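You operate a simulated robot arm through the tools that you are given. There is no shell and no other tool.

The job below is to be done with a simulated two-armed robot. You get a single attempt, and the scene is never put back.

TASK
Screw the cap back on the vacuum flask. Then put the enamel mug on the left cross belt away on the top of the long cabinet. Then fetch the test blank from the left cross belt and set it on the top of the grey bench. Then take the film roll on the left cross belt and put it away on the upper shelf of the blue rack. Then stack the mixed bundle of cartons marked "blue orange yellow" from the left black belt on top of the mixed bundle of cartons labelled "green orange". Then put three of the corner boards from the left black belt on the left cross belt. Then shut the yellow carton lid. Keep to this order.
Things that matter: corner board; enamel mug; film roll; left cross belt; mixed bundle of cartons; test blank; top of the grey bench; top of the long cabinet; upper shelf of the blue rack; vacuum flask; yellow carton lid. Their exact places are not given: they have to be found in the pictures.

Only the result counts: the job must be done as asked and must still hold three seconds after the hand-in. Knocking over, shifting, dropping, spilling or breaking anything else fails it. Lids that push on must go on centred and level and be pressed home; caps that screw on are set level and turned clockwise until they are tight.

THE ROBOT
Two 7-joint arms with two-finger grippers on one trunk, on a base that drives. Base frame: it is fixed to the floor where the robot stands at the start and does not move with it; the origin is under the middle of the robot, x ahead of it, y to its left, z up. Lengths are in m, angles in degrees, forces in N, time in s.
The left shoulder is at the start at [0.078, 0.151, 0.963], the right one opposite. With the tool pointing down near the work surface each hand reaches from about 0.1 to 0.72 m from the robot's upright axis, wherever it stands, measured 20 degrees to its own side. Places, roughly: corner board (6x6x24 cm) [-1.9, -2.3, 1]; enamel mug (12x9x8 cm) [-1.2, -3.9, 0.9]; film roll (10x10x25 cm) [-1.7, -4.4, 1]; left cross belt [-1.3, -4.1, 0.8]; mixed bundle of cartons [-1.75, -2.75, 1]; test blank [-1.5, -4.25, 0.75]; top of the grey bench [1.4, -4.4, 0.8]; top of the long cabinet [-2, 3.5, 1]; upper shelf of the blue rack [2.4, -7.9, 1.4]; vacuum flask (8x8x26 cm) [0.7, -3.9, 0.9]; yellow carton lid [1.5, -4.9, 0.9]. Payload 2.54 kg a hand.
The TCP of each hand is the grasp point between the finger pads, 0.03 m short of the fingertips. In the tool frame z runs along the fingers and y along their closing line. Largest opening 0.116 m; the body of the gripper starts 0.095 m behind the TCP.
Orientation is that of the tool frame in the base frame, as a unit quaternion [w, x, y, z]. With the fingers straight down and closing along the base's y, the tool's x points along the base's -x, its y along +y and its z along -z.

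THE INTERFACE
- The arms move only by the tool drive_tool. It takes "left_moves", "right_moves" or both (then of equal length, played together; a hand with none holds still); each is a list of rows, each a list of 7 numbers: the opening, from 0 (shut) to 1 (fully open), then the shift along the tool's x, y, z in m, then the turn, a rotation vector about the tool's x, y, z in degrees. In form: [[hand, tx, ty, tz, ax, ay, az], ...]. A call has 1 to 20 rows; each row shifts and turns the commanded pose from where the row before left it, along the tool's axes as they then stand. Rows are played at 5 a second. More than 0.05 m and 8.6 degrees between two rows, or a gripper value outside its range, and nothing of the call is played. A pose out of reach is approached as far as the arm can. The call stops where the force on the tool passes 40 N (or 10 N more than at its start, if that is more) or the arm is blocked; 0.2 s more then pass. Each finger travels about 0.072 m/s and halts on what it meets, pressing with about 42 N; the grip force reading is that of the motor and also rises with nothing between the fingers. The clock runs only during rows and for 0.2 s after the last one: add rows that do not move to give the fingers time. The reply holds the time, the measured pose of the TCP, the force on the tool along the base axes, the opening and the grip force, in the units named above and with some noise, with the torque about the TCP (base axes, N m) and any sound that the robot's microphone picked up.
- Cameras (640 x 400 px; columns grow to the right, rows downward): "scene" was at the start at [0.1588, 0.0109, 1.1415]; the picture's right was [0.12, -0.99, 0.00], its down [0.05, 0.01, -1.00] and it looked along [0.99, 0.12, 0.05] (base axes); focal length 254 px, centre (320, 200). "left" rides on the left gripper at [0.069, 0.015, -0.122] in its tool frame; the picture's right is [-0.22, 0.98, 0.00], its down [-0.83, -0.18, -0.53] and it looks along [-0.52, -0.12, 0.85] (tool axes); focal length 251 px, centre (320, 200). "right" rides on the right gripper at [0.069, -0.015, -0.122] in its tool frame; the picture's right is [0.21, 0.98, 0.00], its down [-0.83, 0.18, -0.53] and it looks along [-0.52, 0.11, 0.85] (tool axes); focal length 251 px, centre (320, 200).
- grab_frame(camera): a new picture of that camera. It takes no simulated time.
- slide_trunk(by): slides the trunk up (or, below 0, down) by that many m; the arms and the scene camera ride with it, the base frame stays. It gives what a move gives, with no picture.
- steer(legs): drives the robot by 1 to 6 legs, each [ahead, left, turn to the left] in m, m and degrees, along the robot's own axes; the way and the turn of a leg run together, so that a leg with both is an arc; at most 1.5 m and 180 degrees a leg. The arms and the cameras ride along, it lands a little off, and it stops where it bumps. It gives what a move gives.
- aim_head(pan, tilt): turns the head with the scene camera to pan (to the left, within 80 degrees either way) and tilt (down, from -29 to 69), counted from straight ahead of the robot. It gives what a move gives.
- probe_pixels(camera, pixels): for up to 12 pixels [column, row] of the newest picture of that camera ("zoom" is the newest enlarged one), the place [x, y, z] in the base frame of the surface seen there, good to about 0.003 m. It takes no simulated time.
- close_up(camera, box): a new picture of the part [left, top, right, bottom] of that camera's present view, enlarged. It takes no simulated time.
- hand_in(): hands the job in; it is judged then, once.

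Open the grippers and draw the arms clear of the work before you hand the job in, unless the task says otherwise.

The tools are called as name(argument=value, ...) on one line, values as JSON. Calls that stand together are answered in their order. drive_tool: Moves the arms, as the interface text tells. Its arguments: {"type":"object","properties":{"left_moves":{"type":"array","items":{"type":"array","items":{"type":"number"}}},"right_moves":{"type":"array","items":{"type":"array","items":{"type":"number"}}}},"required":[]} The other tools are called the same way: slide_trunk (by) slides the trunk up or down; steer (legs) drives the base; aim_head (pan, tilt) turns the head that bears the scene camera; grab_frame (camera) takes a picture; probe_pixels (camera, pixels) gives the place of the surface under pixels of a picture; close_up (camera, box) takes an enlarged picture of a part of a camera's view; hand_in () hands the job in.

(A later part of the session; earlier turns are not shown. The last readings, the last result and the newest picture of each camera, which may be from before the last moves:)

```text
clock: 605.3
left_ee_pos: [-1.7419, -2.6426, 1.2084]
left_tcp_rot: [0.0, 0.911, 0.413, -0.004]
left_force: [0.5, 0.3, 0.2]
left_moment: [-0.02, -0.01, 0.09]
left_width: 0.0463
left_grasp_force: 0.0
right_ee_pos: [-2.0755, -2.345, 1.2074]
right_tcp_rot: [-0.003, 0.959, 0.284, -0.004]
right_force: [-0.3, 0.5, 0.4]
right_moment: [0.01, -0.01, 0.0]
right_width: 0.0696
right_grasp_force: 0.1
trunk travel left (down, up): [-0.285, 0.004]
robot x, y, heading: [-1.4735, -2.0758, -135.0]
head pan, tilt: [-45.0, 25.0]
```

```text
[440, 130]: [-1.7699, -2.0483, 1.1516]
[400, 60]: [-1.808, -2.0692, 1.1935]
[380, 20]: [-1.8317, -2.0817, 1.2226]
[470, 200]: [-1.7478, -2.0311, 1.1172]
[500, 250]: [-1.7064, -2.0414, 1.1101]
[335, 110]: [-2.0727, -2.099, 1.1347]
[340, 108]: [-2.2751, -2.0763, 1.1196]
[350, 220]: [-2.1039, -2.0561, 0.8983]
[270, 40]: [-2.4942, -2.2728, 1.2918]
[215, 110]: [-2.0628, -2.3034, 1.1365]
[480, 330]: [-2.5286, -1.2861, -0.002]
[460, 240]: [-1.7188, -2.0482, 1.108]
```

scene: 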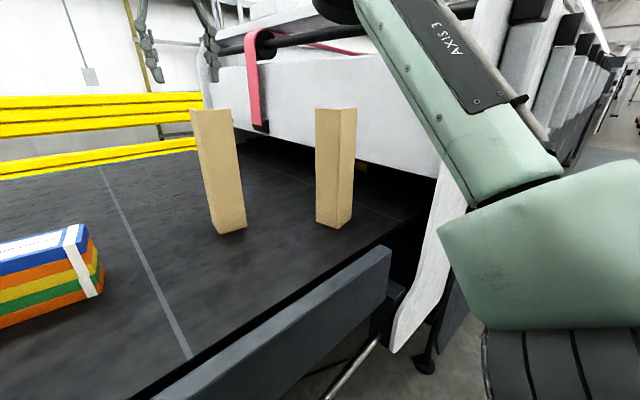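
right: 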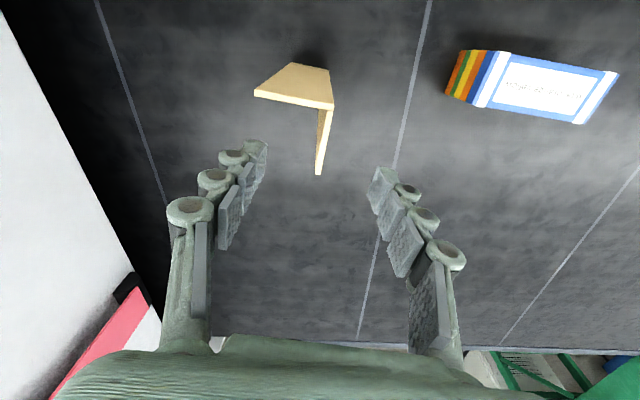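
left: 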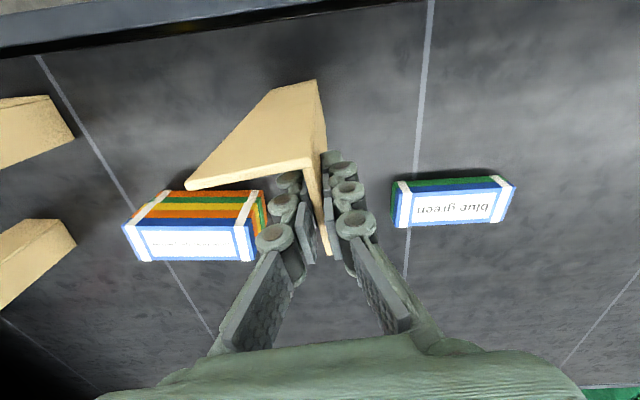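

Forearm has ~15 cm clearance. Leg B is at (324,149) vs TCP (320,149): I correct 3 mm, descend and close.

drive_tool(right_moves=[[0.6, 0.005, 0.003, 0, 0, 0, 0], [0.6, 0, 0, 0.03, 0, 0, 0], [0.6, 0, 0, 0.03, 0, 0, 0], [0.6, 0, 0, 0.03, 0, 0, 0], [0.6, 0, 0, 0, 0, 0, 0], [0.3, 0, 0, 0, 0, 0, 0], [0.1, 0, 0, 0, 0, 0, 0], [0, 0, 0, 0, 0, 0, 0], [0, 0, 0, 0, 0, 0, 0], [0, 0, 0, 0, 0, 0, 0]])

grab_frame(camera="right")

```text
clock: 607.5
left_ee_pos: [-1.743, -2.6431, 1.2102]
left_tcp_rot: [-0.001, 0.911, 0.413, -0.003]
left_force: [0.9, 0.4, 1.0]
left_moment: [0.0, 0.0, 0.04]
left_width: 0.0463
left_grasp_force: 0.1
right_ee_pos: [-2.071, -2.3437, 1.1163]
right_tcp_rot: [-0.003, 0.959, 0.284, -0.004]
right_force: [0.0, 0.3, -0.5]
right_moment: [-0.04, 0.0, -0.04]
right_width: 0.0061
right_grasp_force: 32.7
trunk travel left (down, up): [-0.285, 0.004]
robot x, y, heading: [-1.4712, -2.0785, -135.0]
head pan, tilt: [-45.0, 25.0]
```

```text
taken
```

right: 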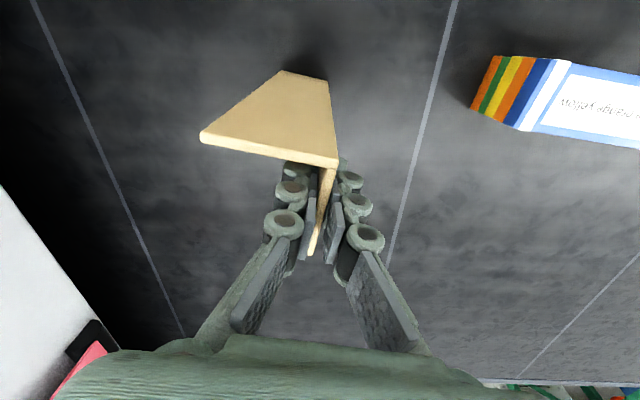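

Pinched. I lift 9 cm and back the robot straight off.

drive_tool(right_moves=[[0, 0, 0, -0.02, 0, 0, 0], [0, 0, 0, -0.035, 0, 0, 0], [0, 0, 0, -0.035, 0, 0, 0], [0, 0, 0, 0, 0, 0, 0]])

steer(legs=[[-0.55, 0, 0]])

aim_head(pan=0, tilt=25)

grab_frame(camera="scene")

```text
clock: 608.5
left_ee_pos: [-1.7438, -2.6416, 1.2087]
left_tcp_rot: [0.0, 0.911, 0.413, -0.002]
left_force: [-0.4, 0.0, -0.4]
left_moment: [0.0, -0.02, 0.01]
left_width: 0.0464
left_grasp_force: 0.0
right_ee_pos: [-2.0714, -2.3456, 1.207]
right_tcp_rot: [-0.002, 0.959, 0.285, -0.004]
right_force: [0.5, -0.1, -0.9]
right_moment: [-0.03, 0.01, -0.03]
right_width: 0.0057
right_grasp_force: 33.0
trunk travel left (down, up): [-0.285, 0.004]
robot x, y, heading: [-1.4679, -2.0781, -134.9]
head pan, tilt: [-45.0, 25.0]
```

```text
clock: 611.7
left_ee_pos: [-1.3554, -2.2524, 1.2105]
left_tcp_rot: [-0.001, 0.911, 0.413, -0.003]
left_force: [-0.5, 0.1, 0.1]
left_moment: [-0.01, 0.03, 0.0]
left_width: 0.0467
left_grasp_force: 0.2
right_ee_pos: [-1.6812, -1.953, 1.2067]
right_tcp_rot: [-0.003, 0.959, 0.283, -0.004]
right_force: [-0.3, -0.1, -1.3]
right_moment: [-0.03, -0.03, 0.01]
right_width: 0.0059
right_grasp_force: 32.7
trunk travel left (down, up): [-0.285, 0.004]
robot x, y, heading: [-1.0821, -1.6902, -135.1]
head pan, tilt: [-45.0, 25.0]
```

```text
clock: 612.8
left_ee_pos: [-1.3528, -2.2533, 1.2095]
left_tcp_rot: [0.0, 0.91, 0.414, -0.004]
left_force: [0.0, -0.5, -0.7]
left_moment: [0.0, 0.01, 0.01]
left_width: 0.0466
left_grasp_force: 0.0
right_ee_pos: [-1.6809, -1.954, 1.2076]
right_tcp_rot: [-0.004, 0.959, 0.284, -0.004]
right_force: [-0.2, 0.7, -1.6]
right_moment: [-0.02, 0.01, -0.01]
right_width: 0.0062
right_grasp_force: 32.5
trunk travel left (down, up): [-0.285, 0.004]
robot x, y, heading: [-1.0801, -1.6862, -135.1]
head pan, tilt: [0.0, 25.0]
```

```text
taken
```

scene: 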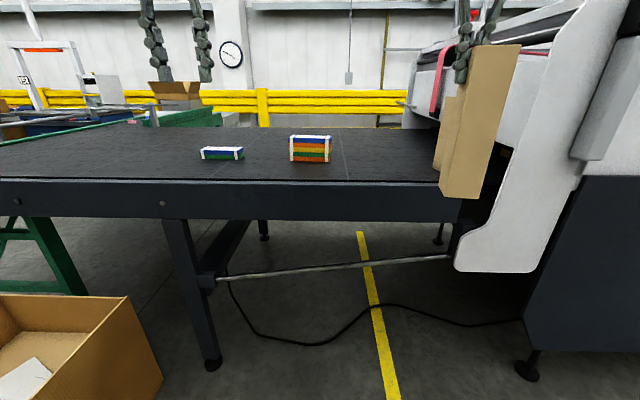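

The stack is intact. I drive back to the cross belt's end with the third board.

steer(legs=[[-0.93, 0.667, 0], [0.9, 0.92, 0]])

drive_tool(right_moves=[[0, 0, 0.045, 0, 0, 0, 0], [0, 0, 0.045, 0, 0, 0, 0], [0, 0, 0.045, 0, 0, 0, 0], [0, 0, 0.045, 0, 0, 0, 0], [0, 0, 0.045, 0, 0, 0, 0], [0, 0, 0, 0, 0, 0, 0]])

grab_frame(camera="scene")

```text
clock: 628.5
left_ee_pos: [-0.1961, -3.358, 1.21]
left_tcp_rot: [-0.001, 0.909, 0.417, -0.003]
left_force: [-0.4, -0.4, 0.2]
left_moment: [0.01, -0.01, 0.01]
left_width: 0.0465
left_grasp_force: 0.1
right_ee_pos: [-0.5253, -3.0613, 1.206]
right_tcp_rot: [-0.004, 0.958, 0.287, -0.004]
right_force: [-0.8, -0.6, -0.5]
right_moment: [0.0, -0.01, -0.02]
right_width: 0.0061
right_grasp_force: 32.6
trunk travel left (down, up): [-0.285, 0.004]
robot x, y, heading: [0.0738, -2.7898, -134.6]
head pan, tilt: [0.0, 25.0]
```

```text
clock: 629.9
left_ee_pos: [-0.1971, -3.3574, 1.21]
left_tcp_rot: [0.0, 0.91, 0.415, -0.003]
left_force: [-0.8, -0.3, 0.0]
left_moment: [-0.02, 0.01, -0.01]
left_width: 0.0463
left_grasp_force: 0.0
right_ee_pos: [-0.3902, -3.2053, 1.1907]
right_tcp_rot: [-0.003, 0.958, 0.286, -0.004]
right_force: [-0.9, 0.0, -1.8]
right_moment: [-0.03, -0.03, -0.02]
right_width: 0.0061
right_grasp_force: 32.9
right hand out of reach, approached as far as the arm can: row 3, 4, 5
trunk travel left (down, up): [-0.285, 0.004]
robot x, y, heading: [0.0718, -2.7875, -134.7]
head pan, tilt: [0.0, 25.0]
```

```text
taken
```

scene: 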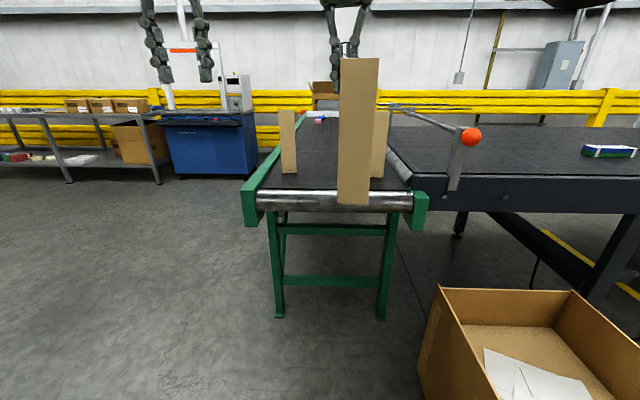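

The third board is now almost centred ahead of me (lateral −0.03). I approach the belt's end to put it between the two standing boards, closer to the roller.

steer(legs=[[0, 0, -2.3], [0.3, 0.069, 0]])

aim_head(pan=0, tilt=35)

grab_frame(camera="scene")

grab_frame(camera="right")

```text
clock: 632.4
left_ee_pos: [-0.3931, -3.6019, 1.2091]
left_tcp_rot: [-0.001, 0.918, 0.396, -0.002]
left_force: [-0.2, -1.0, -1.1]
left_moment: [-0.01, -0.01, -0.02]
left_width: 0.0463
left_grasp_force: 0.0
right_ee_pos: [-0.5806, -3.4408, 1.1906]
right_tcp_rot: [-0.004, 0.964, 0.267, -0.004]
right_force: [-0.9, 0.1, -1.2]
right_moment: [0.03, -0.03, 0.02]
right_width: 0.0059
right_grasp_force: 32.8
trunk travel left (down, up): [-0.285, 0.004]
robot x, y, heading: [-0.0944, -3.0476, -137.0]
head pan, tilt: [0.0, 25.0]
```

```text
clock: 633.1
left_ee_pos: [-0.3924, -3.6012, 1.2094]
left_tcp_rot: [0.0, 0.918, 0.396, -0.003]
left_force: [-0.2, 0.0, 0.3]
left_moment: [-0.01, -0.02, 0.03]
left_width: 0.0465
left_grasp_force: 0.0
right_ee_pos: [-0.5803, -3.4401, 1.1911]
right_tcp_rot: [-0.003, 0.964, 0.266, -0.003]
right_force: [0.2, 0.3, -0.9]
right_moment: [0.01, 0.01, -0.01]
right_width: 0.0059
right_grasp_force: 32.8
trunk travel left (down, up): [-0.285, 0.004]
robot x, y, heading: [-0.1005, -3.0436, -137.1]
head pan, tilt: [0.0, 35.0]
```

```text
taken
```

scene: 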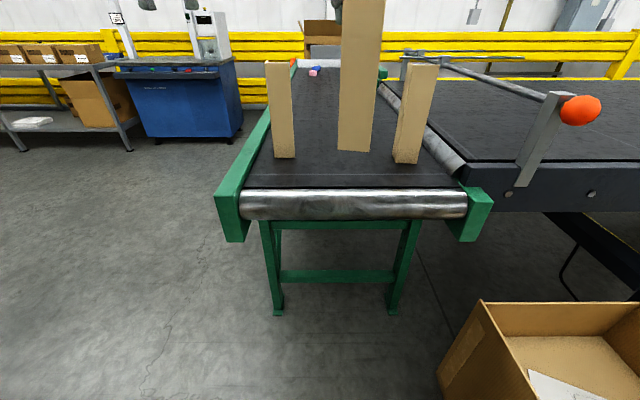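

```text
taken
```

right: 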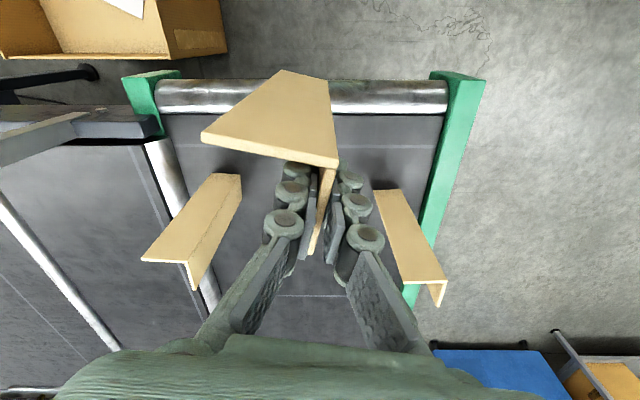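

The board is centred between the two. I go 0.125 m further and lower it.

steer(legs=[[0.125, 0, 0]])

drive_tool(right_moves=[[0, 0, 0, 0.03, 0, 0, 0], [0, 0, 0, 0.035, 0, 0, 0], [0, 0, 0, 0.035, 0, 0, 0], [0, 0, 0, 0.01, 0, 0, 0], [0, 0, 0, 0, 0, 0, 0]])

grab_frame(camera="scene")

```text
clock: 634.4
left_ee_pos: [-0.4848, -3.6875, 1.2101]
left_tcp_rot: [-0.001, 0.918, 0.396, -0.002]
left_force: [-0.4, -0.8, 0.4]
left_moment: [0.06, -0.01, 0.0]
left_width: 0.0462
left_grasp_force: 0.0
right_ee_pos: [-0.6721, -3.5251, 1.1912]
right_tcp_rot: [-0.004, 0.964, 0.267, -0.004]
right_force: [-0.4, -1.4, -1.2]
right_moment: [0.0, -0.04, 0.02]
right_width: 0.006
right_grasp_force: 32.7
trunk travel left (down, up): [-0.285, 0.004]
robot x, y, heading: [-0.1889, -3.1258, -136.8]
head pan, tilt: [0.0, 35.0]
```

```text
clock: 635.6
left_ee_pos: [-0.4831, -3.6865, 1.2098]
left_tcp_rot: [-0.001, 0.918, 0.396, -0.003]
left_force: [1.1, 0.7, 0.1]
left_moment: [0.0, 0.07, -0.02]
left_width: 0.0464
left_grasp_force: 0.0
right_ee_pos: [-0.6727, -3.5253, 1.0811]
right_tcp_rot: [-0.004, 0.964, 0.265, -0.004]
right_force: [0.1, -0.5, -1.1]
right_moment: [-0.02, 0.01, 0.0]
right_width: 0.0059
right_grasp_force: 33.2
trunk travel left (down, up): [-0.285, 0.004]
robot x, y, heading: [-0.1925, -3.1318, -136.9]
head pan, tilt: [0.0, 35.0]
```

```text
taken
```

scene: 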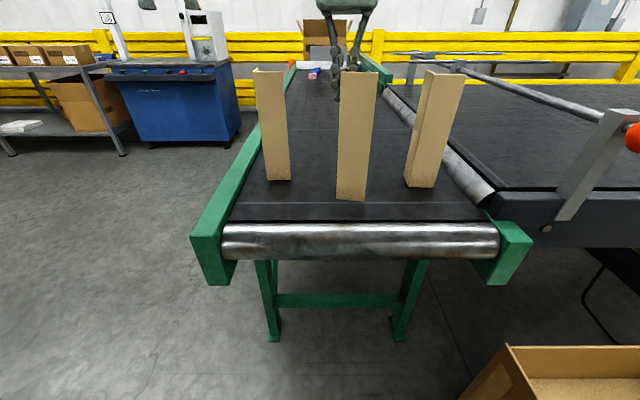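

Good spacing. I lower to contact.

drive_tool(right_moves=[[0, 0, 0, 0.007, 0, 0, 0], [0, 0, 0, 0.004, 0, 0, 0], [0, 0, 0, 0.003, 0, 0, 0], [0, 0, 0, 0.002, 0, 0, 0], [0, 0, 0, 0, 0, 0, 0]])

close_up(camera="scene", box=[220, 50, 500, 260])

```text
clock: 636.8
left_ee_pos: [-0.4823, -3.6856, 1.212]
left_tcp_rot: [0.0, 0.918, 0.396, -0.003]
left_force: [-0.4, -0.1, 0.7]
left_moment: [0.02, -0.02, 0.0]
left_width: 0.0464
left_grasp_force: 0.1
right_ee_pos: [-0.6717, -3.5246, 1.0673]
right_tcp_rot: [-0.003, 0.964, 0.265, -0.005]
right_force: [-2.1, -1.4, 16.5]
right_moment: [-0.08, 0.09, 0.03]
right_width: 0.0061
right_grasp_force: 32.9
trunk travel left (down, up): [-0.285, 0.004]
robot x, y, heading: [-0.1867, -3.1285, -137.1]
head pan, tilt: [0.0, 35.0]
```

```text
1.90 times, centred on (360, 155) of scene
```

zoom: 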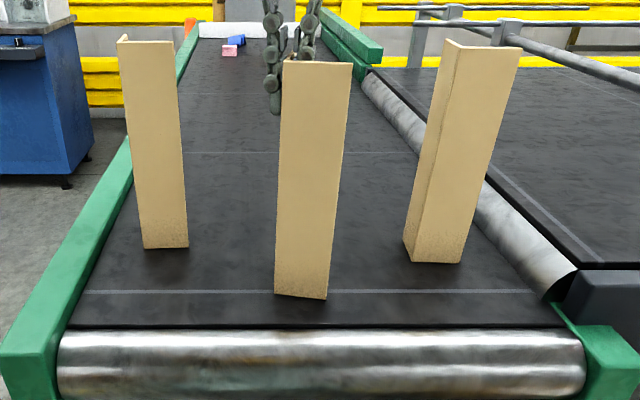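

Contact. I ease 2 mm, open and lift straight up.

drive_tool(right_moves=[[0, 0, 0, -0.002, 0, 0, 0], [0.1, 0, 0, 0, 0, 0, 0], [0.25, 0, 0, 0, 0, 0, 0], [0.4, 0, 0, 0, 0, 0, 0], [0.4, 0, 0, 0, 0, 0, 0], [0.4, 0, 0, -0.03, 0, 0, 0], [0.4, 0, 0, -0.04, 0, 0, 0], [0.4, 0, 0, -0.045, 0, 0, 0]])

grab_frame(camera="scene")

```text
clock: 638.6
left_ee_pos: [-0.4824, -3.6865, 1.2095]
left_tcp_rot: [-0.001, 0.918, 0.397, -0.003]
left_force: [-0.1, 0.0, 0.5]
left_moment: [-0.02, 0.07, 0.02]
left_width: 0.0467
left_grasp_force: 0.1
right_ee_pos: [-0.6697, -3.525, 1.1833]
right_tcp_rot: [-0.004, 0.964, 0.267, -0.004]
right_force: [0.4, 1.3, -0.4]
right_moment: [-0.02, 0.03, -0.03]
right_width: 0.0462
right_grasp_force: 0.0
trunk travel left (down, up): [-0.285, 0.004]
robot x, y, heading: [-0.1903, -3.1308, -137.0]
head pan, tilt: [0.0, 35.0]
```

```text
taken
```

scene: 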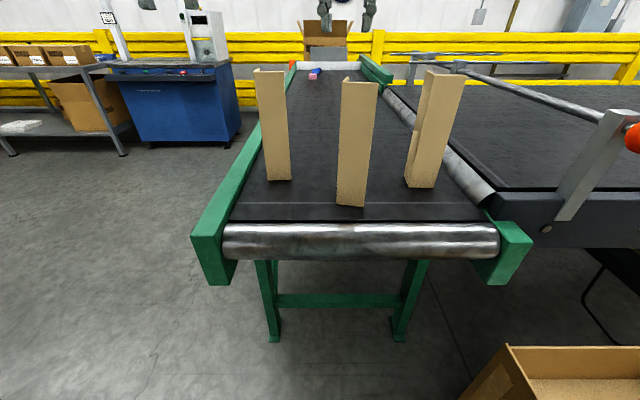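

Three boards stand on the left cross belt. Last: the yellow carton lid. I back off, turn and drive through the passage to the bench.

steer(legs=[[-0.35, 0, 0], [0, 0, 47], [1.3, -0.14, 0], [0.75, 0.3, 0]])

```text
clock: 653.1
left_ee_pos: [0.4397, -5.538, 1.2102]
left_tcp_rot: [0.001, 0.683, 0.73, -0.003]
left_force: [0.4, -0.4, 0.5]
left_moment: [0.0, 0.03, -0.02]
left_width: 0.0463
left_grasp_force: 0.0
right_ee_pos: [0.1926, -5.5648, 1.1819]
right_tcp_rot: [-0.001, 0.777, 0.629, -0.004]
right_force: [0.1, -0.2, -0.3]
right_moment: [0.01, 0.02, 0.02]
right_width: 0.0463
right_grasp_force: 0.0
trunk travel left (down, up): [-0.285, 0.004]
robot x, y, heading: [0.232, -4.9447, -89.9]
head pan, tilt: [0.0, 35.0]
```

steer(legs=[[0.376, 0.52, 0], [0, 0, 133]])

aim_head(pan=0, tilt=25)

grab_frame(camera="scene")

close_up(camera="scene", box=[220, 120, 460, 270])

```text
clock: 664.3
left_ee_pos: [1.038, -4.7576, 1.2098]
left_tcp_rot: [0.003, -0.402, 0.916, -0.002]
left_force: [-0.5, 0.6, -0.6]
left_moment: [-0.01, 0.0, -0.01]
left_width: 0.0463
left_grasp_force: 0.0
right_ee_pos: [1.2284, -4.9151, 1.1834]
right_tcp_rot: [0.004, -0.273, 0.962, -0.003]
right_force: [-0.1, 0.7, -0.3]
right_moment: [-0.02, 0.02, -0.03]
right_width: 0.0463
right_grasp_force: 0.1
trunk travel left (down, up): [-0.285, 0.004]
robot x, y, heading: [0.7508, -5.317, 43.8]
head pan, tilt: [0.0, 35.0]
```

```text
clock: 665.0
left_ee_pos: [1.0375, -4.758, 1.2112]
left_tcp_rot: [0.003, -0.403, 0.915, -0.001]
left_force: [0.4, 0.7, 0.9]
left_moment: [0.0, 0.0, 0.0]
left_width: 0.0463
left_grasp_force: 0.0
right_ee_pos: [1.2289, -4.9177, 1.1831]
right_tcp_rot: [0.004, -0.273, 0.962, -0.004]
right_force: [-0.6, -0.5, 0.1]
right_moment: [-0.02, 0.01, 0.03]
right_width: 0.0462
right_grasp_force: 0.1
trunk travel left (down, up): [-0.285, 0.004]
robot x, y, heading: [0.7504, -5.3185, 43.8]
head pan, tilt: [0.0, 25.0]
```

```text
taken
```

scene: 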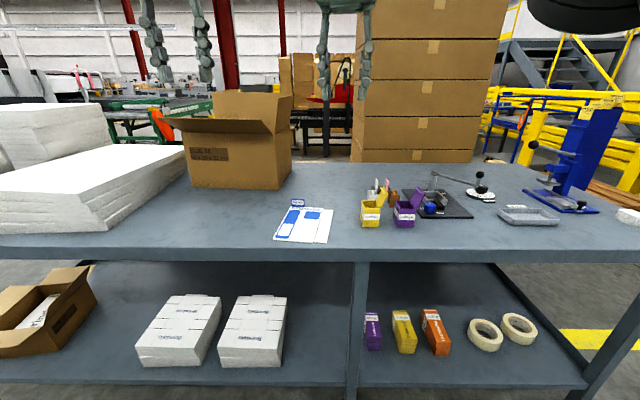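

```text
2.67 times, centred on (340, 195) of scene
```

zoom: 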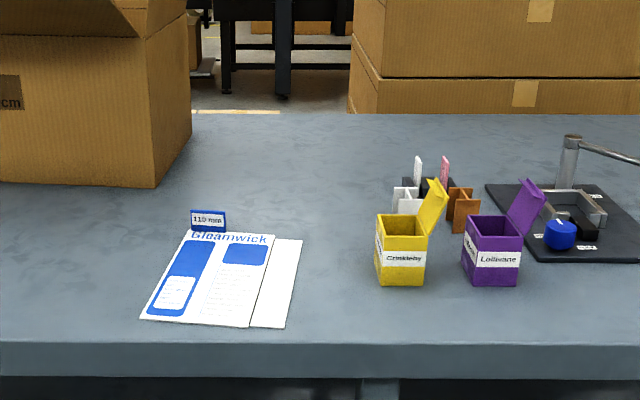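

From here the yellow carton is square to me, its lid hinged on its right edge and leaning right; the purple carton is just beyond. I'll push the lid over from the right with closed fingers. First I move in and straighten the right hand.

steer(legs=[[0.33, 0, 0]])

drive_tool(right_moves=[[0.4, 0.03, 0, 0, 0, 0, -6], [0.2, 0.03, 0, 0, 0, 0, -6], [0, 0.03, 0, 0, 0, 0, 0], [0, 0, 0, 0, 0, 0, 0], [0, 0, 0, 0, 0, 0, 0]])

aim_head(pan=-12, tilt=40)

grab_frame(camera="scene")

grab_frame(camera="right")

```text
clock: 667.2
left_ee_pos: [1.2754, -4.5314, 1.2088]
left_tcp_rot: [0.003, -0.403, 0.915, -0.001]
left_force: [0.0, -0.3, 0.1]
left_moment: [-0.03, -0.01, -0.01]
left_width: 0.0463
left_grasp_force: 0.0
right_ee_pos: [1.4658, -4.69, 1.1829]
right_tcp_rot: [0.004, -0.272, 0.962, -0.004]
right_force: [1.3, 1.3, -0.4]
right_moment: [-0.03, 0.03, -0.01]
right_width: 0.0463
right_grasp_force: 0.1
trunk travel left (down, up): [-0.285, 0.004]
robot x, y, heading: [0.9891, -5.0902, 43.8]
head pan, tilt: [0.0, 25.0]
```

```text
clock: 668.4
left_ee_pos: [1.2749, -4.5313, 1.2099]
left_tcp_rot: [0.003, -0.403, 0.915, 0.0]
left_force: [0.6, 0.9, -0.7]
left_moment: [-0.04, 0.03, 0.01]
left_width: 0.0466
left_grasp_force: 0.1
right_ee_pos: [1.3926, -4.7449, 1.1812]
right_tcp_rot: [0.004, -0.371, 0.929, -0.003]
right_force: [-0.7, -0.3, -0.2]
right_moment: [-0.02, 0.01, -0.01]
right_width: 0.0001
right_grasp_force: 28.4
trunk travel left (down, up): [-0.285, 0.004]
robot x, y, heading: [0.9877, -5.0885, 43.9]
head pan, tilt: [0.0, 25.0]
```

```text
clock: 669.2
left_ee_pos: [1.2752, -4.5305, 1.2109]
left_tcp_rot: [0.003, -0.402, 0.916, 0.0]
left_force: [-0.5, 0.0, -0.5]
left_moment: [-0.02, -0.01, 0.03]
left_width: 0.0461
left_grasp_force: 0.0
right_ee_pos: [1.3943, -4.7459, 1.1826]
right_tcp_rot: [0.004, -0.372, 0.928, -0.003]
right_force: [1.4, 0.3, -1.1]
right_moment: [0.01, -0.01, 0.0]
right_width: 0.0
right_grasp_force: 28.6
trunk travel left (down, up): [-0.285, 0.004]
robot x, y, heading: [0.9855, -5.0915, 44.0]
head pan, tilt: [-12.0, 40.0]
```

```text
taken
```

scene: 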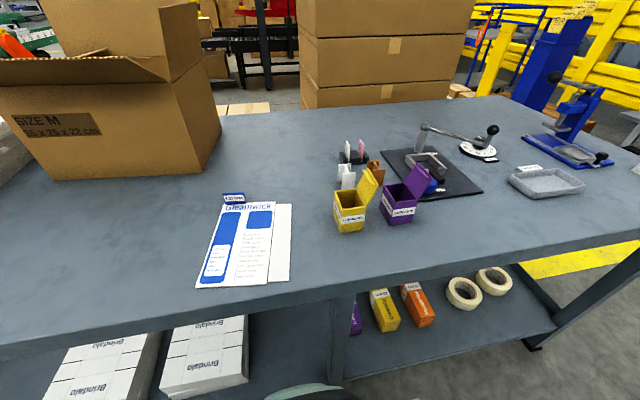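

```text
taken
```

right: 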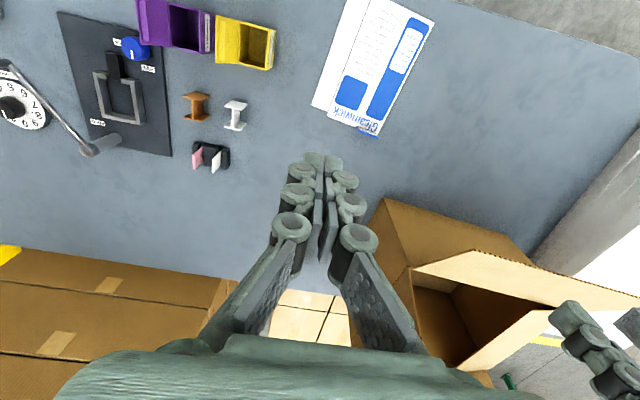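

I zoom and probe the carton, its lid and the purple neighbour.

close_up(camera="scene", box=[310, 140, 450, 250])

close_up(camera="right", box=[120, 0, 300, 90])

```text
3.64 times, centred on (380, 195) of scene
```

zoom: 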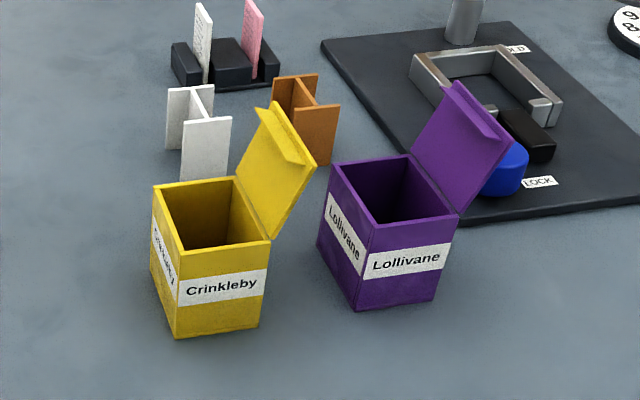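

```text
3.56 times, centred on (210, 45) of right
```

zoom: 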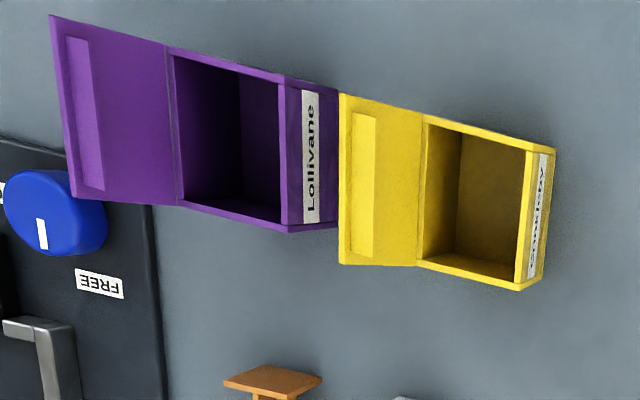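

probe_pixels(camera="zoom", pixels=[[345, 110], [345, 250], [365, 180], [415, 120], [412, 255], [425, 190], [295, 100], [290, 215], [330, 150], [530, 160], [520, 280], [470, 200]])

close_up(camera="scene", box=[310, 140, 450, 250])

probe_pixels(camera="zoom", pixels=[[260, 110], [312, 165], [270, 235], [238, 180], [255, 180], [290, 170], [180, 250], [155, 190], [265, 240], [335, 165], [370, 220], [455, 210]])

```text
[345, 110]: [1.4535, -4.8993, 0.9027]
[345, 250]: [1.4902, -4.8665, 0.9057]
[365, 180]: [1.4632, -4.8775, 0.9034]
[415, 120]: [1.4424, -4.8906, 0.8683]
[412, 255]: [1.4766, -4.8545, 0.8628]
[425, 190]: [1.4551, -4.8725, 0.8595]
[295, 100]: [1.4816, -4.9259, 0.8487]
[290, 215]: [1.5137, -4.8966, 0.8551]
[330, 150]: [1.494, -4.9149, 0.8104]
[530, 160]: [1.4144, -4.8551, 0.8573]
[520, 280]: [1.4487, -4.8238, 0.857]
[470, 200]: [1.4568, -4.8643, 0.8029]
```

```text
3.64 times, centred on (380, 195) of scene
```

zoom: 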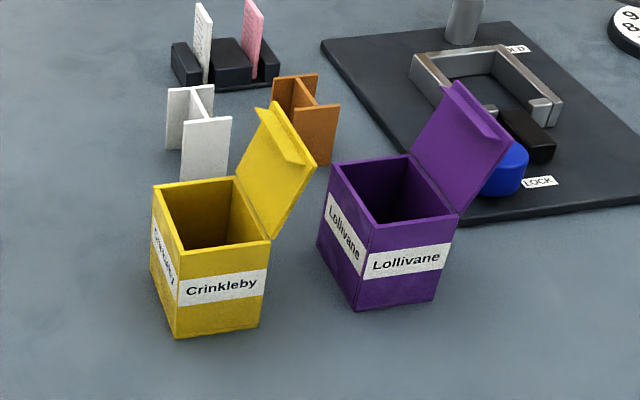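

```text
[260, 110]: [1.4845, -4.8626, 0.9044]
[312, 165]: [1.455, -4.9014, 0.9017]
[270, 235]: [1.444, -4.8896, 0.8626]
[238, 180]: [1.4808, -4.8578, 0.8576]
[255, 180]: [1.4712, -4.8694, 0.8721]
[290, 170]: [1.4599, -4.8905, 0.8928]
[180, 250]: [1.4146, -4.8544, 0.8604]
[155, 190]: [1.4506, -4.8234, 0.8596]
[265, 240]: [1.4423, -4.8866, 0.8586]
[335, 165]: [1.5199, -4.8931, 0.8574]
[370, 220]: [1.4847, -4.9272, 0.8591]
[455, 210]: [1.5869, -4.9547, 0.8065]
```

Geometry (bench frame): box top z 0.859, lid hinge mid ≈(1.461,−4.872), lid tip leaning right at z 0.905, purple carton 4 cm further right. I bring the closed fingers to the right of the lid, over the gap, first at z≈0.96.

drive_tool(right_moves=[[0, 0.0104, -0.0468, 0, 0, 0, 0], [0, 0.0104, -0.0468, 0, 0, 0, 0], [0, 0.0104, -0.0468, 0, 0, 0, 0], [0, 0.0103, -0.0469, 0, 0, 0, 0], [0, 0, 0, 0.048, 0, 0, 0], [0, 0, 0, 0.048, 0, 0, 0], [0, 0, 0, 0.048, 0, 0, 0], [0, 0, 0, 0.048, 0, 0, 0], [0, 0, 0, 0.03, 0, 0, 0], [0, 0, 0, 0, 0, 0, 0]])

grab_frame(camera="right")

close_up(camera="scene", box=[290, 110, 470, 250])

```text
clock: 671.4
left_ee_pos: [1.2741, -4.531, 1.2104]
left_tcp_rot: [0.003, -0.403, 0.915, 0.0]
left_force: [-1.1, 0.7, 0.0]
left_moment: [-0.01, 0.01, 0.01]
left_width: 0.0462
left_grasp_force: 0.1
right_ee_pos: [1.4953, -4.9102, 0.9624]
right_tcp_rot: [0.004, -0.372, 0.928, -0.003]
right_force: [-0.2, 0.2, -0.4]
right_moment: [0.01, 0.0, 0.01]
right_width: 0.0001
right_grasp_force: 28.4
trunk travel left (down, up): [-0.285, 0.004]
robot x, y, heading: [0.9879, -5.0886, 44.1]
head pan, tilt: [-12.0, 40.0]
```

```text
taken
```

right: 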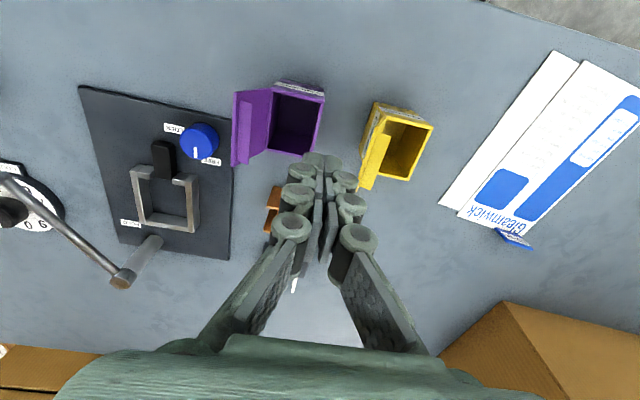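

```text
2.86 times, centred on (380, 180) of scene
```

zoom: 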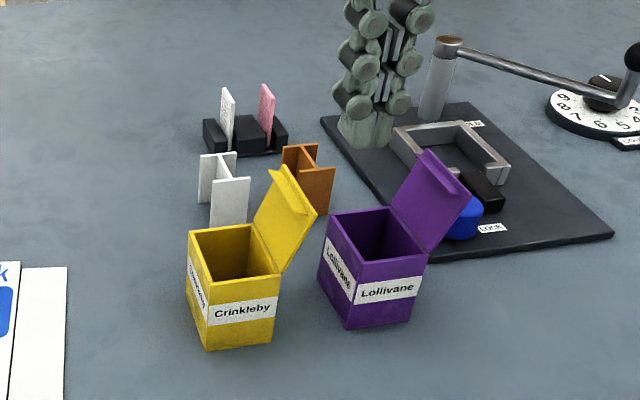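

The fingertips are ~3.5 cm right of the lid tip and clear of the purple lid. I descend so the tips are at z≈0.882.

drive_tool(right_moves=[[0, 0, 0, 0.03, 0, 0, 0], [0, 0, 0, 0.02, 0, 0, 0], [0, 0, 0, 0, 0, 0, 0]])

grab_frame(camera="right")

close_up(camera="scene", box=[290, 110, 470, 250])

```text
clock: 672.2
left_ee_pos: [1.2754, -4.5297, 1.2098]
left_tcp_rot: [0.004, -0.402, 0.916, 0.0]
left_force: [-0.6, 0.0, -0.5]
left_moment: [0.0, 0.01, 0.01]
left_width: 0.0465
left_grasp_force: 0.1
right_ee_pos: [1.4964, -4.9096, 0.9111]
right_tcp_rot: [0.003, -0.372, 0.928, -0.003]
right_force: [0.3, 0.5, -0.4]
right_moment: [0.05, 0.01, -0.02]
right_width: 0.0
right_grasp_force: 28.5
trunk travel left (down, up): [-0.285, 0.004]
robot x, y, heading: [0.9862, -5.0929, 43.8]
head pan, tilt: [-12.0, 40.0]
```

```text
taken
```

right: 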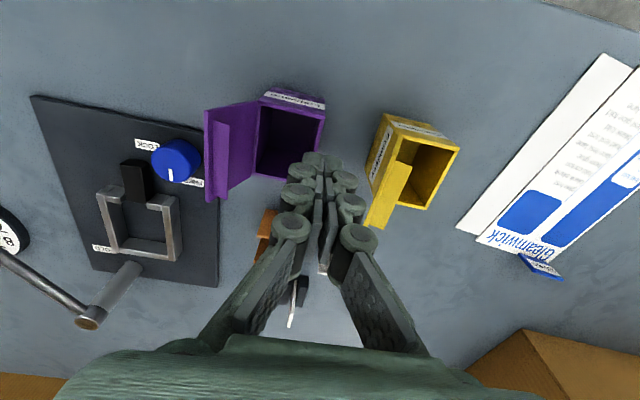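

```text
2.86 times, centred on (380, 180) of scene
```

zoom: 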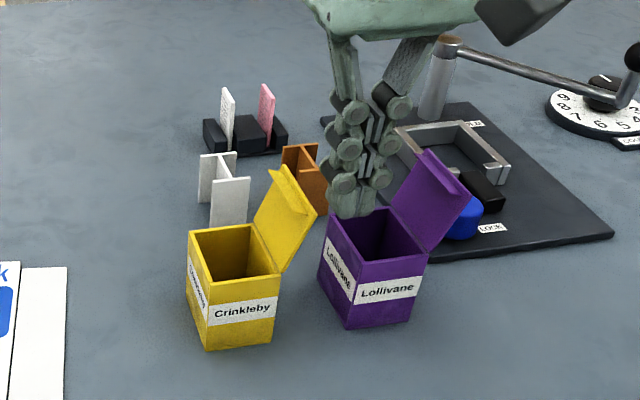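

The lid is 3.7 cm to the left of the fingers at the right height. I push left 6 cm slowly and watch the lid.

drive_tool(right_moves=[[0, 0, 0.01, 0, 0, 0, 0], [0, 0, 0.01, 0, 0, 0, 0], [0, 0, 0.01, 0, 0, 0, 0], [0, 0, 0.01, 0, 0, 0, 0], [0, 0, 0, 0, 0, 0, 0]])

grab_frame(camera="right")

close_up(camera="scene", box=[290, 110, 470, 250])

```text
clock: 673.4
left_ee_pos: [1.2744, -4.5309, 1.2092]
left_tcp_rot: [0.003, -0.403, 0.915, 0.0]
left_force: [0.1, 0.9, -0.3]
left_moment: [0.0, -0.01, 0.02]
left_width: 0.0465
left_grasp_force: 0.1
right_ee_pos: [1.4683, -4.8818, 0.9121]
right_tcp_rot: [0.004, -0.371, 0.929, -0.003]
right_force: [-0.4, -0.4, -1.0]
right_moment: [0.02, -0.01, 0.0]
right_width: 0.0
right_grasp_force: 28.9
trunk travel left (down, up): [-0.285, 0.004]
robot x, y, heading: [0.9886, -5.0918, 43.8]
head pan, tilt: [-12.0, 40.0]
```

```text
taken
```

right: 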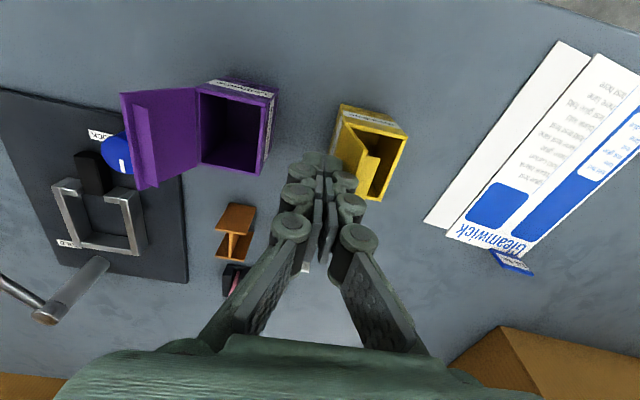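

```text
2.86 times, centred on (380, 180) of scene
```

zoom: 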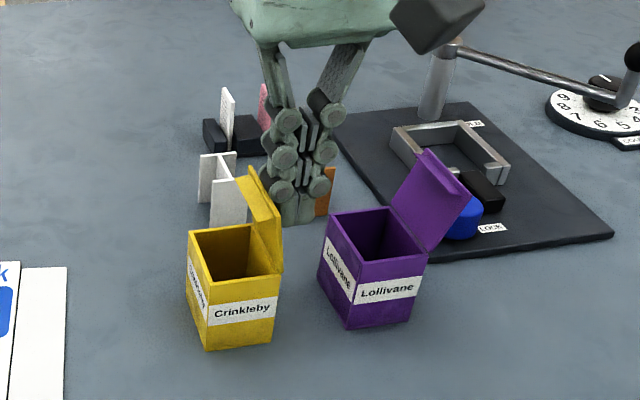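

The lid is swinging up past vertical and the carton stays put. I continue another 2.5 cm left.

drive_tool(right_moves=[[0, 0, 0.008, 0, 0, 0, 0], [0, 0, 0.008, 0, 0, 0, 0], [0, 0, 0.008, 0, 0, 0, 0], [0, 0, 0, 0, 0, 0, 0]])

grab_frame(camera="right")

close_up(camera="scene", box=[290, 110, 470, 250])

```text
clock: 674.4
left_ee_pos: [1.275, -4.5302, 1.2095]
left_tcp_rot: [0.003, -0.403, 0.915, -0.001]
left_force: [-0.2, -0.7, 0.3]
left_moment: [-0.02, -0.01, 0.0]
left_width: 0.0464
left_grasp_force: 0.2
right_ee_pos: [1.4518, -4.8649, 0.9114]
right_tcp_rot: [0.004, -0.372, 0.928, -0.003]
right_force: [0.5, 0.0, 0.5]
right_moment: [0.01, -0.02, 0.03]
right_width: 0.0001
right_grasp_force: 28.5
trunk travel left (down, up): [-0.285, 0.004]
robot x, y, heading: [0.9866, -5.0907, 43.9]
head pan, tilt: [-12.0, 40.0]
```

```text
taken
```

right: 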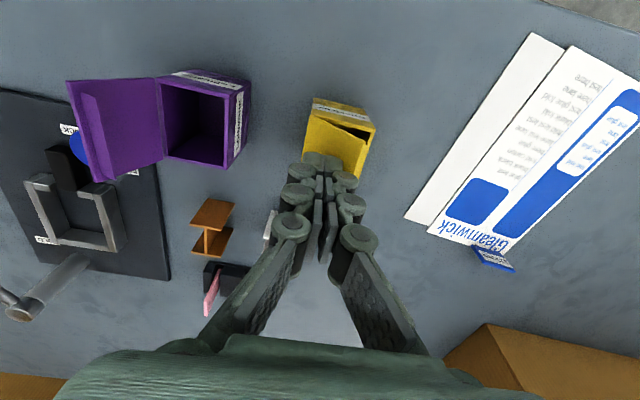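

```text
2.86 times, centred on (380, 180) of scene
```

zoom: 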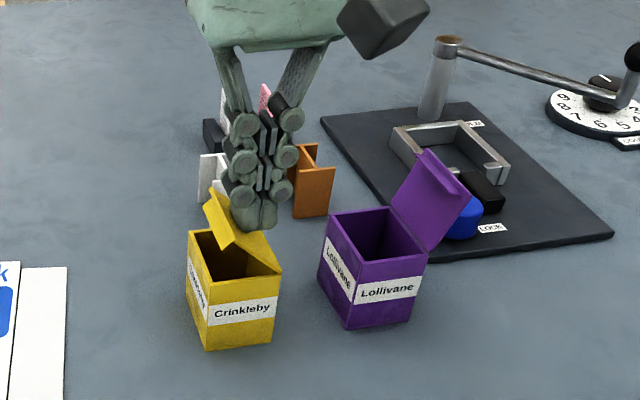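

The lid is folding over. Now I follow it left and down to press it shut.

drive_tool(right_moves=[[0, 0, 0.007, 0.004, 0, 0, 0], [0, 0, 0.005, 0.005, 0, 0, 0], [0, 0, 0.002, 0.005, 0, 0, 0], [0, 0, 0, 0.004, 0, 0, 0], [0, 0, 0, 0, 0, 0, 0]])

grab_frame(camera="right")

close_up(camera="scene", box=[290, 110, 470, 250])

```text
clock: 675.6
left_ee_pos: [1.2749, -4.5318, 1.2104]
left_tcp_rot: [0.004, -0.402, 0.915, 0.0]
left_force: [0.5, -1.2, 0.3]
left_moment: [0.01, 0.01, 0.0]
left_width: 0.0462
left_grasp_force: 0.0
right_ee_pos: [1.441, -4.8547, 0.893]
right_tcp_rot: [0.004, -0.372, 0.928, -0.003]
right_force: [-0.3, -0.6, 0.4]
right_moment: [0.01, -0.05, -0.02]
right_width: 0.0
right_grasp_force: 29.0
trunk travel left (down, up): [-0.285, 0.004]
robot x, y, heading: [0.99, -5.0926, 44.1]
head pan, tilt: [-12.0, 40.0]
```

```text
taken
```

right: 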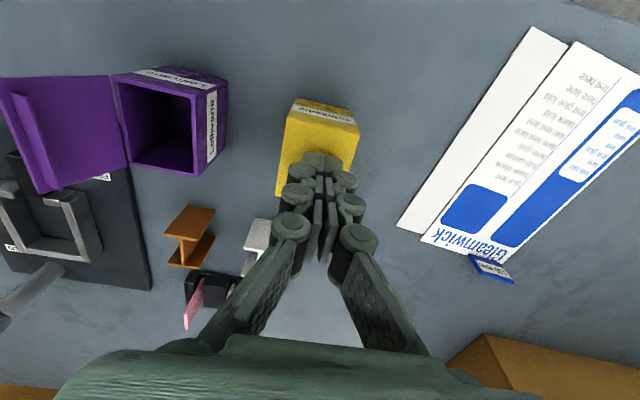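

```text
2.86 times, centred on (380, 180) of scene
```

zoom: 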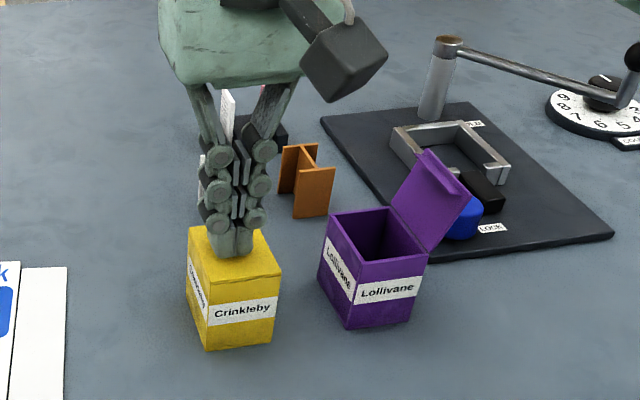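

The lid looks closed. I press gently until a small contact force shows.

drive_tool(right_moves=[[0, 0, 0, 0.002, 0, 0, 0], [0, 0, 0, 0.001, 0, 0, 0], [0, 0, 0, 0, 0, 0, 0]])

```text
clock: 676.4
left_ee_pos: [1.2746, -4.5314, 1.21]
left_tcp_rot: [0.003, -0.402, 0.916, -0.001]
left_force: [0.4, 0.4, -0.1]
left_moment: [0.06, 0.01, -0.01]
left_width: 0.0464
left_grasp_force: 0.1
right_ee_pos: [1.4422, -4.8531, 0.8904]
right_tcp_rot: [0.004, -0.373, 0.928, -0.003]
right_force: [0.4, 0.2, 0.4]
right_moment: [0.02, 0.01, 0.03]
right_width: 0.0
right_grasp_force: 28.8
trunk travel left (down, up): [-0.285, 0.004]
robot x, y, heading: [0.9876, -5.0907, 43.8]
head pan, tilt: [-12.0, 40.0]
```

drive_tool(right_moves=[[0, 0, 0, 0.0015, 0, 0, 0], [0, 0, 0, 0.001, 0, 0, 0], [0, 0, 0, 0.001, 0, 0, 0], [0, 0, 0, 0, 0, 0, 0]])

close_up(camera="scene", box=[320, 160, 420, 250])

```text
clock: 677.4
left_ee_pos: [1.2741, -4.532, 1.2093]
left_tcp_rot: [0.003, -0.403, 0.915, -0.001]
left_force: [0.0, 0.1, 0.2]
left_moment: [0.0, -0.02, 0.03]
left_width: 0.0463
left_grasp_force: 0.0
right_ee_pos: [1.4412, -4.854, 0.888]
right_tcp_rot: [0.005, -0.371, 0.928, -0.003]
right_force: [0.6, -0.1, 10.2]
right_moment: [-0.04, -0.05, 0.02]
right_width: 0.0062
right_grasp_force: 28.4
trunk travel left (down, up): [-0.285, 0.004]
robot x, y, heading: [0.9849, -5.0933, 43.9]
head pan, tilt: [-12.0, 40.0]
```

```text
4.44 times, centred on (370, 205) of scene
```

zoom: 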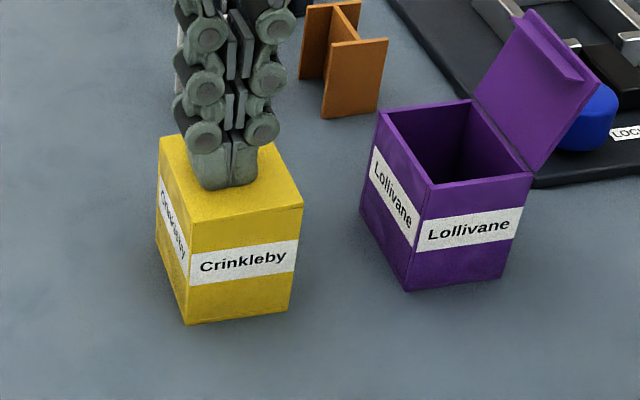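

Pressed with 10 N; the lid is flush. I lift the hand straight up and check that it stays shut.

drive_tool(right_moves=[[0, 0, 0, -0.01, 0, 0, 0], [0, 0, 0, -0.03, 0, 0, 0], [0, 0, 0, -0.045, 0, 0, 0], [0, 0, 0, -0.045, 0, 0, 0], [0, 0, 0, -0.045, 0, 0, 0], [0, 0, 0, -0.045, 0, 0, 0], [0.3, 0, 0, -0.03, 0, 0, 0], [1, 0.03, 0, 0, 0, 0, 0], [1, 0.03, 0, 0, 0, 0, 0], [1, 0, 0, 0, 0, 0, 0]])

grab_frame(camera="scene")

close_up(camera="scene", box=[310, 140, 450, 250])

```text
clock: 679.6
left_ee_pos: [1.2753, -4.531, 1.2094]
left_tcp_rot: [0.003, -0.402, 0.915, 0.0]
left_force: [0.2, 0.8, 0.7]
left_moment: [0.01, 0.02, -0.01]
left_width: 0.0465
left_grasp_force: 0.0
right_ee_pos: [1.3961, -4.8941, 1.136]
right_tcp_rot: [0.003, -0.372, 0.928, -0.003]
right_force: [-0.5, 0.6, 0.2]
right_moment: [-0.02, 0.01, -0.01]
right_width: 0.1158
right_grasp_force: 0.2
trunk travel left (down, up): [-0.285, 0.004]
robot x, y, heading: [0.9868, -5.0955, 43.9]
head pan, tilt: [-12.0, 40.0]
```

```text
taken
```

scene: 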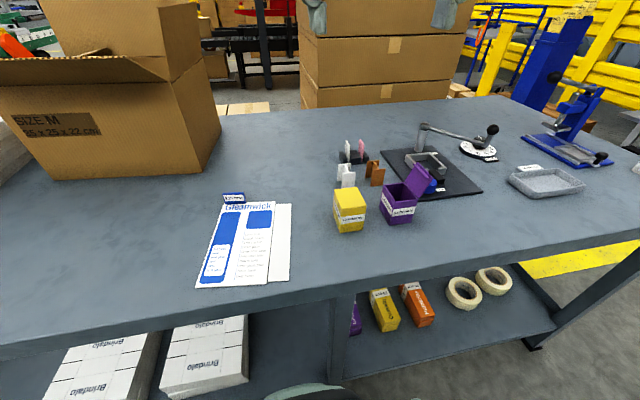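

```text
3.64 times, centred on (380, 195) of scene
```

zoom: 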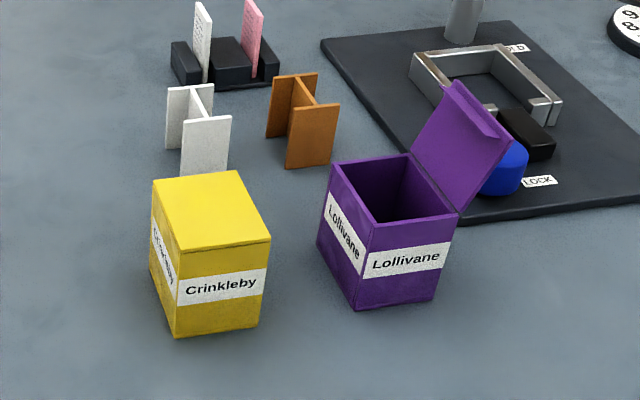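

The lid stays shut and nothing else moved. I back off, open the left hand fully, and take a last look at the flask.

steer(legs=[[-0.45, 0, 0]])

drive_tool(left_moves=[[1, 0.03, 0, 0, 0, 0, 0], [1, 0.03, 0, 0, 0, 0, 0], [1, 0, 0, 0, 0, 0, 0]])

aim_head(pan=28, tilt=12)

grab_frame(camera="scene")

```text
clock: 682.3
left_ee_pos: [0.9503, -4.8445, 1.2102]
left_tcp_rot: [0.003, -0.401, 0.916, -0.001]
left_force: [0.1, -0.4, -0.7]
left_moment: [0.03, 0.0, -0.01]
left_width: 0.0462
left_grasp_force: 0.0
right_ee_pos: [1.0711, -5.2057, 1.136]
right_tcp_rot: [0.003, -0.37, 0.929, -0.003]
right_force: [-0.1, -0.8, 0.2]
right_moment: [0.05, 0.0, 0.0]
right_width: 0.1161
right_grasp_force: 0.0
trunk travel left (down, up): [-0.285, 0.004]
robot x, y, heading: [0.6632, -5.4053, 43.2]
head pan, tilt: [-12.0, 40.0]
```

```text
clock: 683.1
left_ee_pos: [0.9113, -4.8881, 1.2086]
left_tcp_rot: [0.002, -0.401, 0.916, 0.0]
left_force: [-0.7, -0.3, 0.1]
left_moment: [-0.01, 0.0, 0.01]
left_width: 0.116
left_grasp_force: 0.0
right_ee_pos: [1.0714, -5.2065, 1.1369]
right_tcp_rot: [0.003, -0.369, 0.929, -0.004]
right_force: [0.0, -0.2, 0.6]
right_moment: [-0.02, -0.02, 0.0]
right_width: 0.116
right_grasp_force: 0.0
trunk travel left (down, up): [-0.285, 0.004]
robot x, y, heading: [0.6589, -5.4039, 43.5]
head pan, tilt: [-12.0, 40.0]
```

```text
clock: 684.2
left_ee_pos: [0.9108, -4.8879, 1.2103]
left_tcp_rot: [0.003, -0.401, 0.916, 0.0]
left_force: [0.0, 0.5, -0.6]
left_moment: [0.02, -0.01, -0.01]
left_width: 0.116
left_grasp_force: 0.0
right_ee_pos: [1.0708, -5.2063, 1.136]
right_tcp_rot: [0.003, -0.369, 0.929, -0.003]
right_force: [0.5, -0.2, 0.6]
right_moment: [0.05, -0.02, 0.01]
right_width: 0.1159
right_grasp_force: 0.2
trunk travel left (down, up): [-0.285, 0.004]
robot x, y, heading: [0.6575, -5.404, 43.2]
head pan, tilt: [28.0, 12.0]
```

```text
taken
```

scene: 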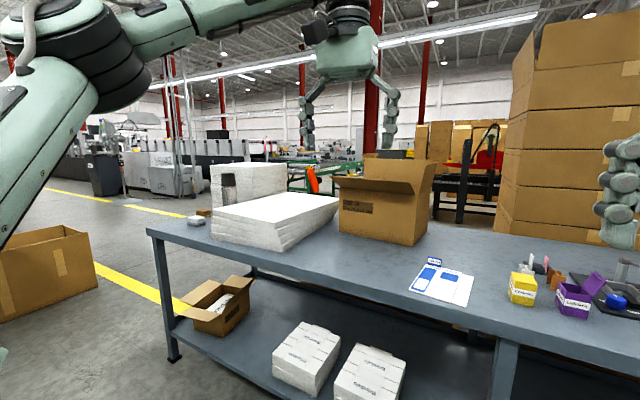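

close_up(camera="scene", box=[190, 155, 290, 235])

close_up(camera="scene", box=[230, 130, 380, 230])

```text
5.00 times, centred on (240, 195) of scene
```

zoom: 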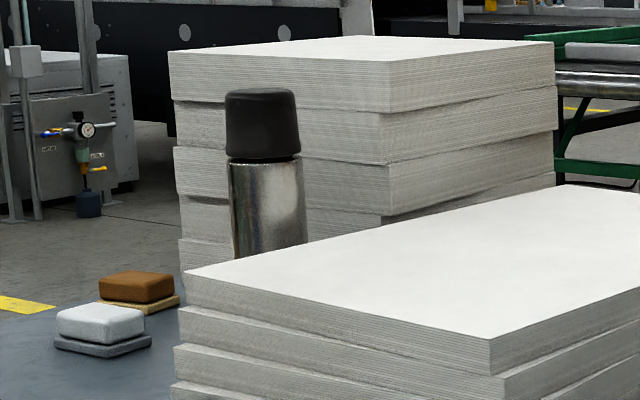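

```text
4.00 times, centred on (305, 180) of scene
```

zoom: 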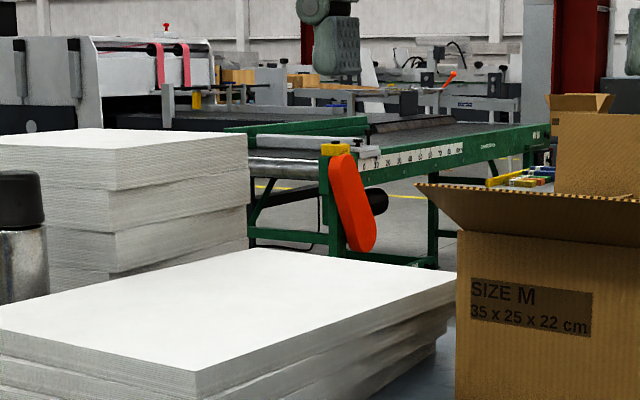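

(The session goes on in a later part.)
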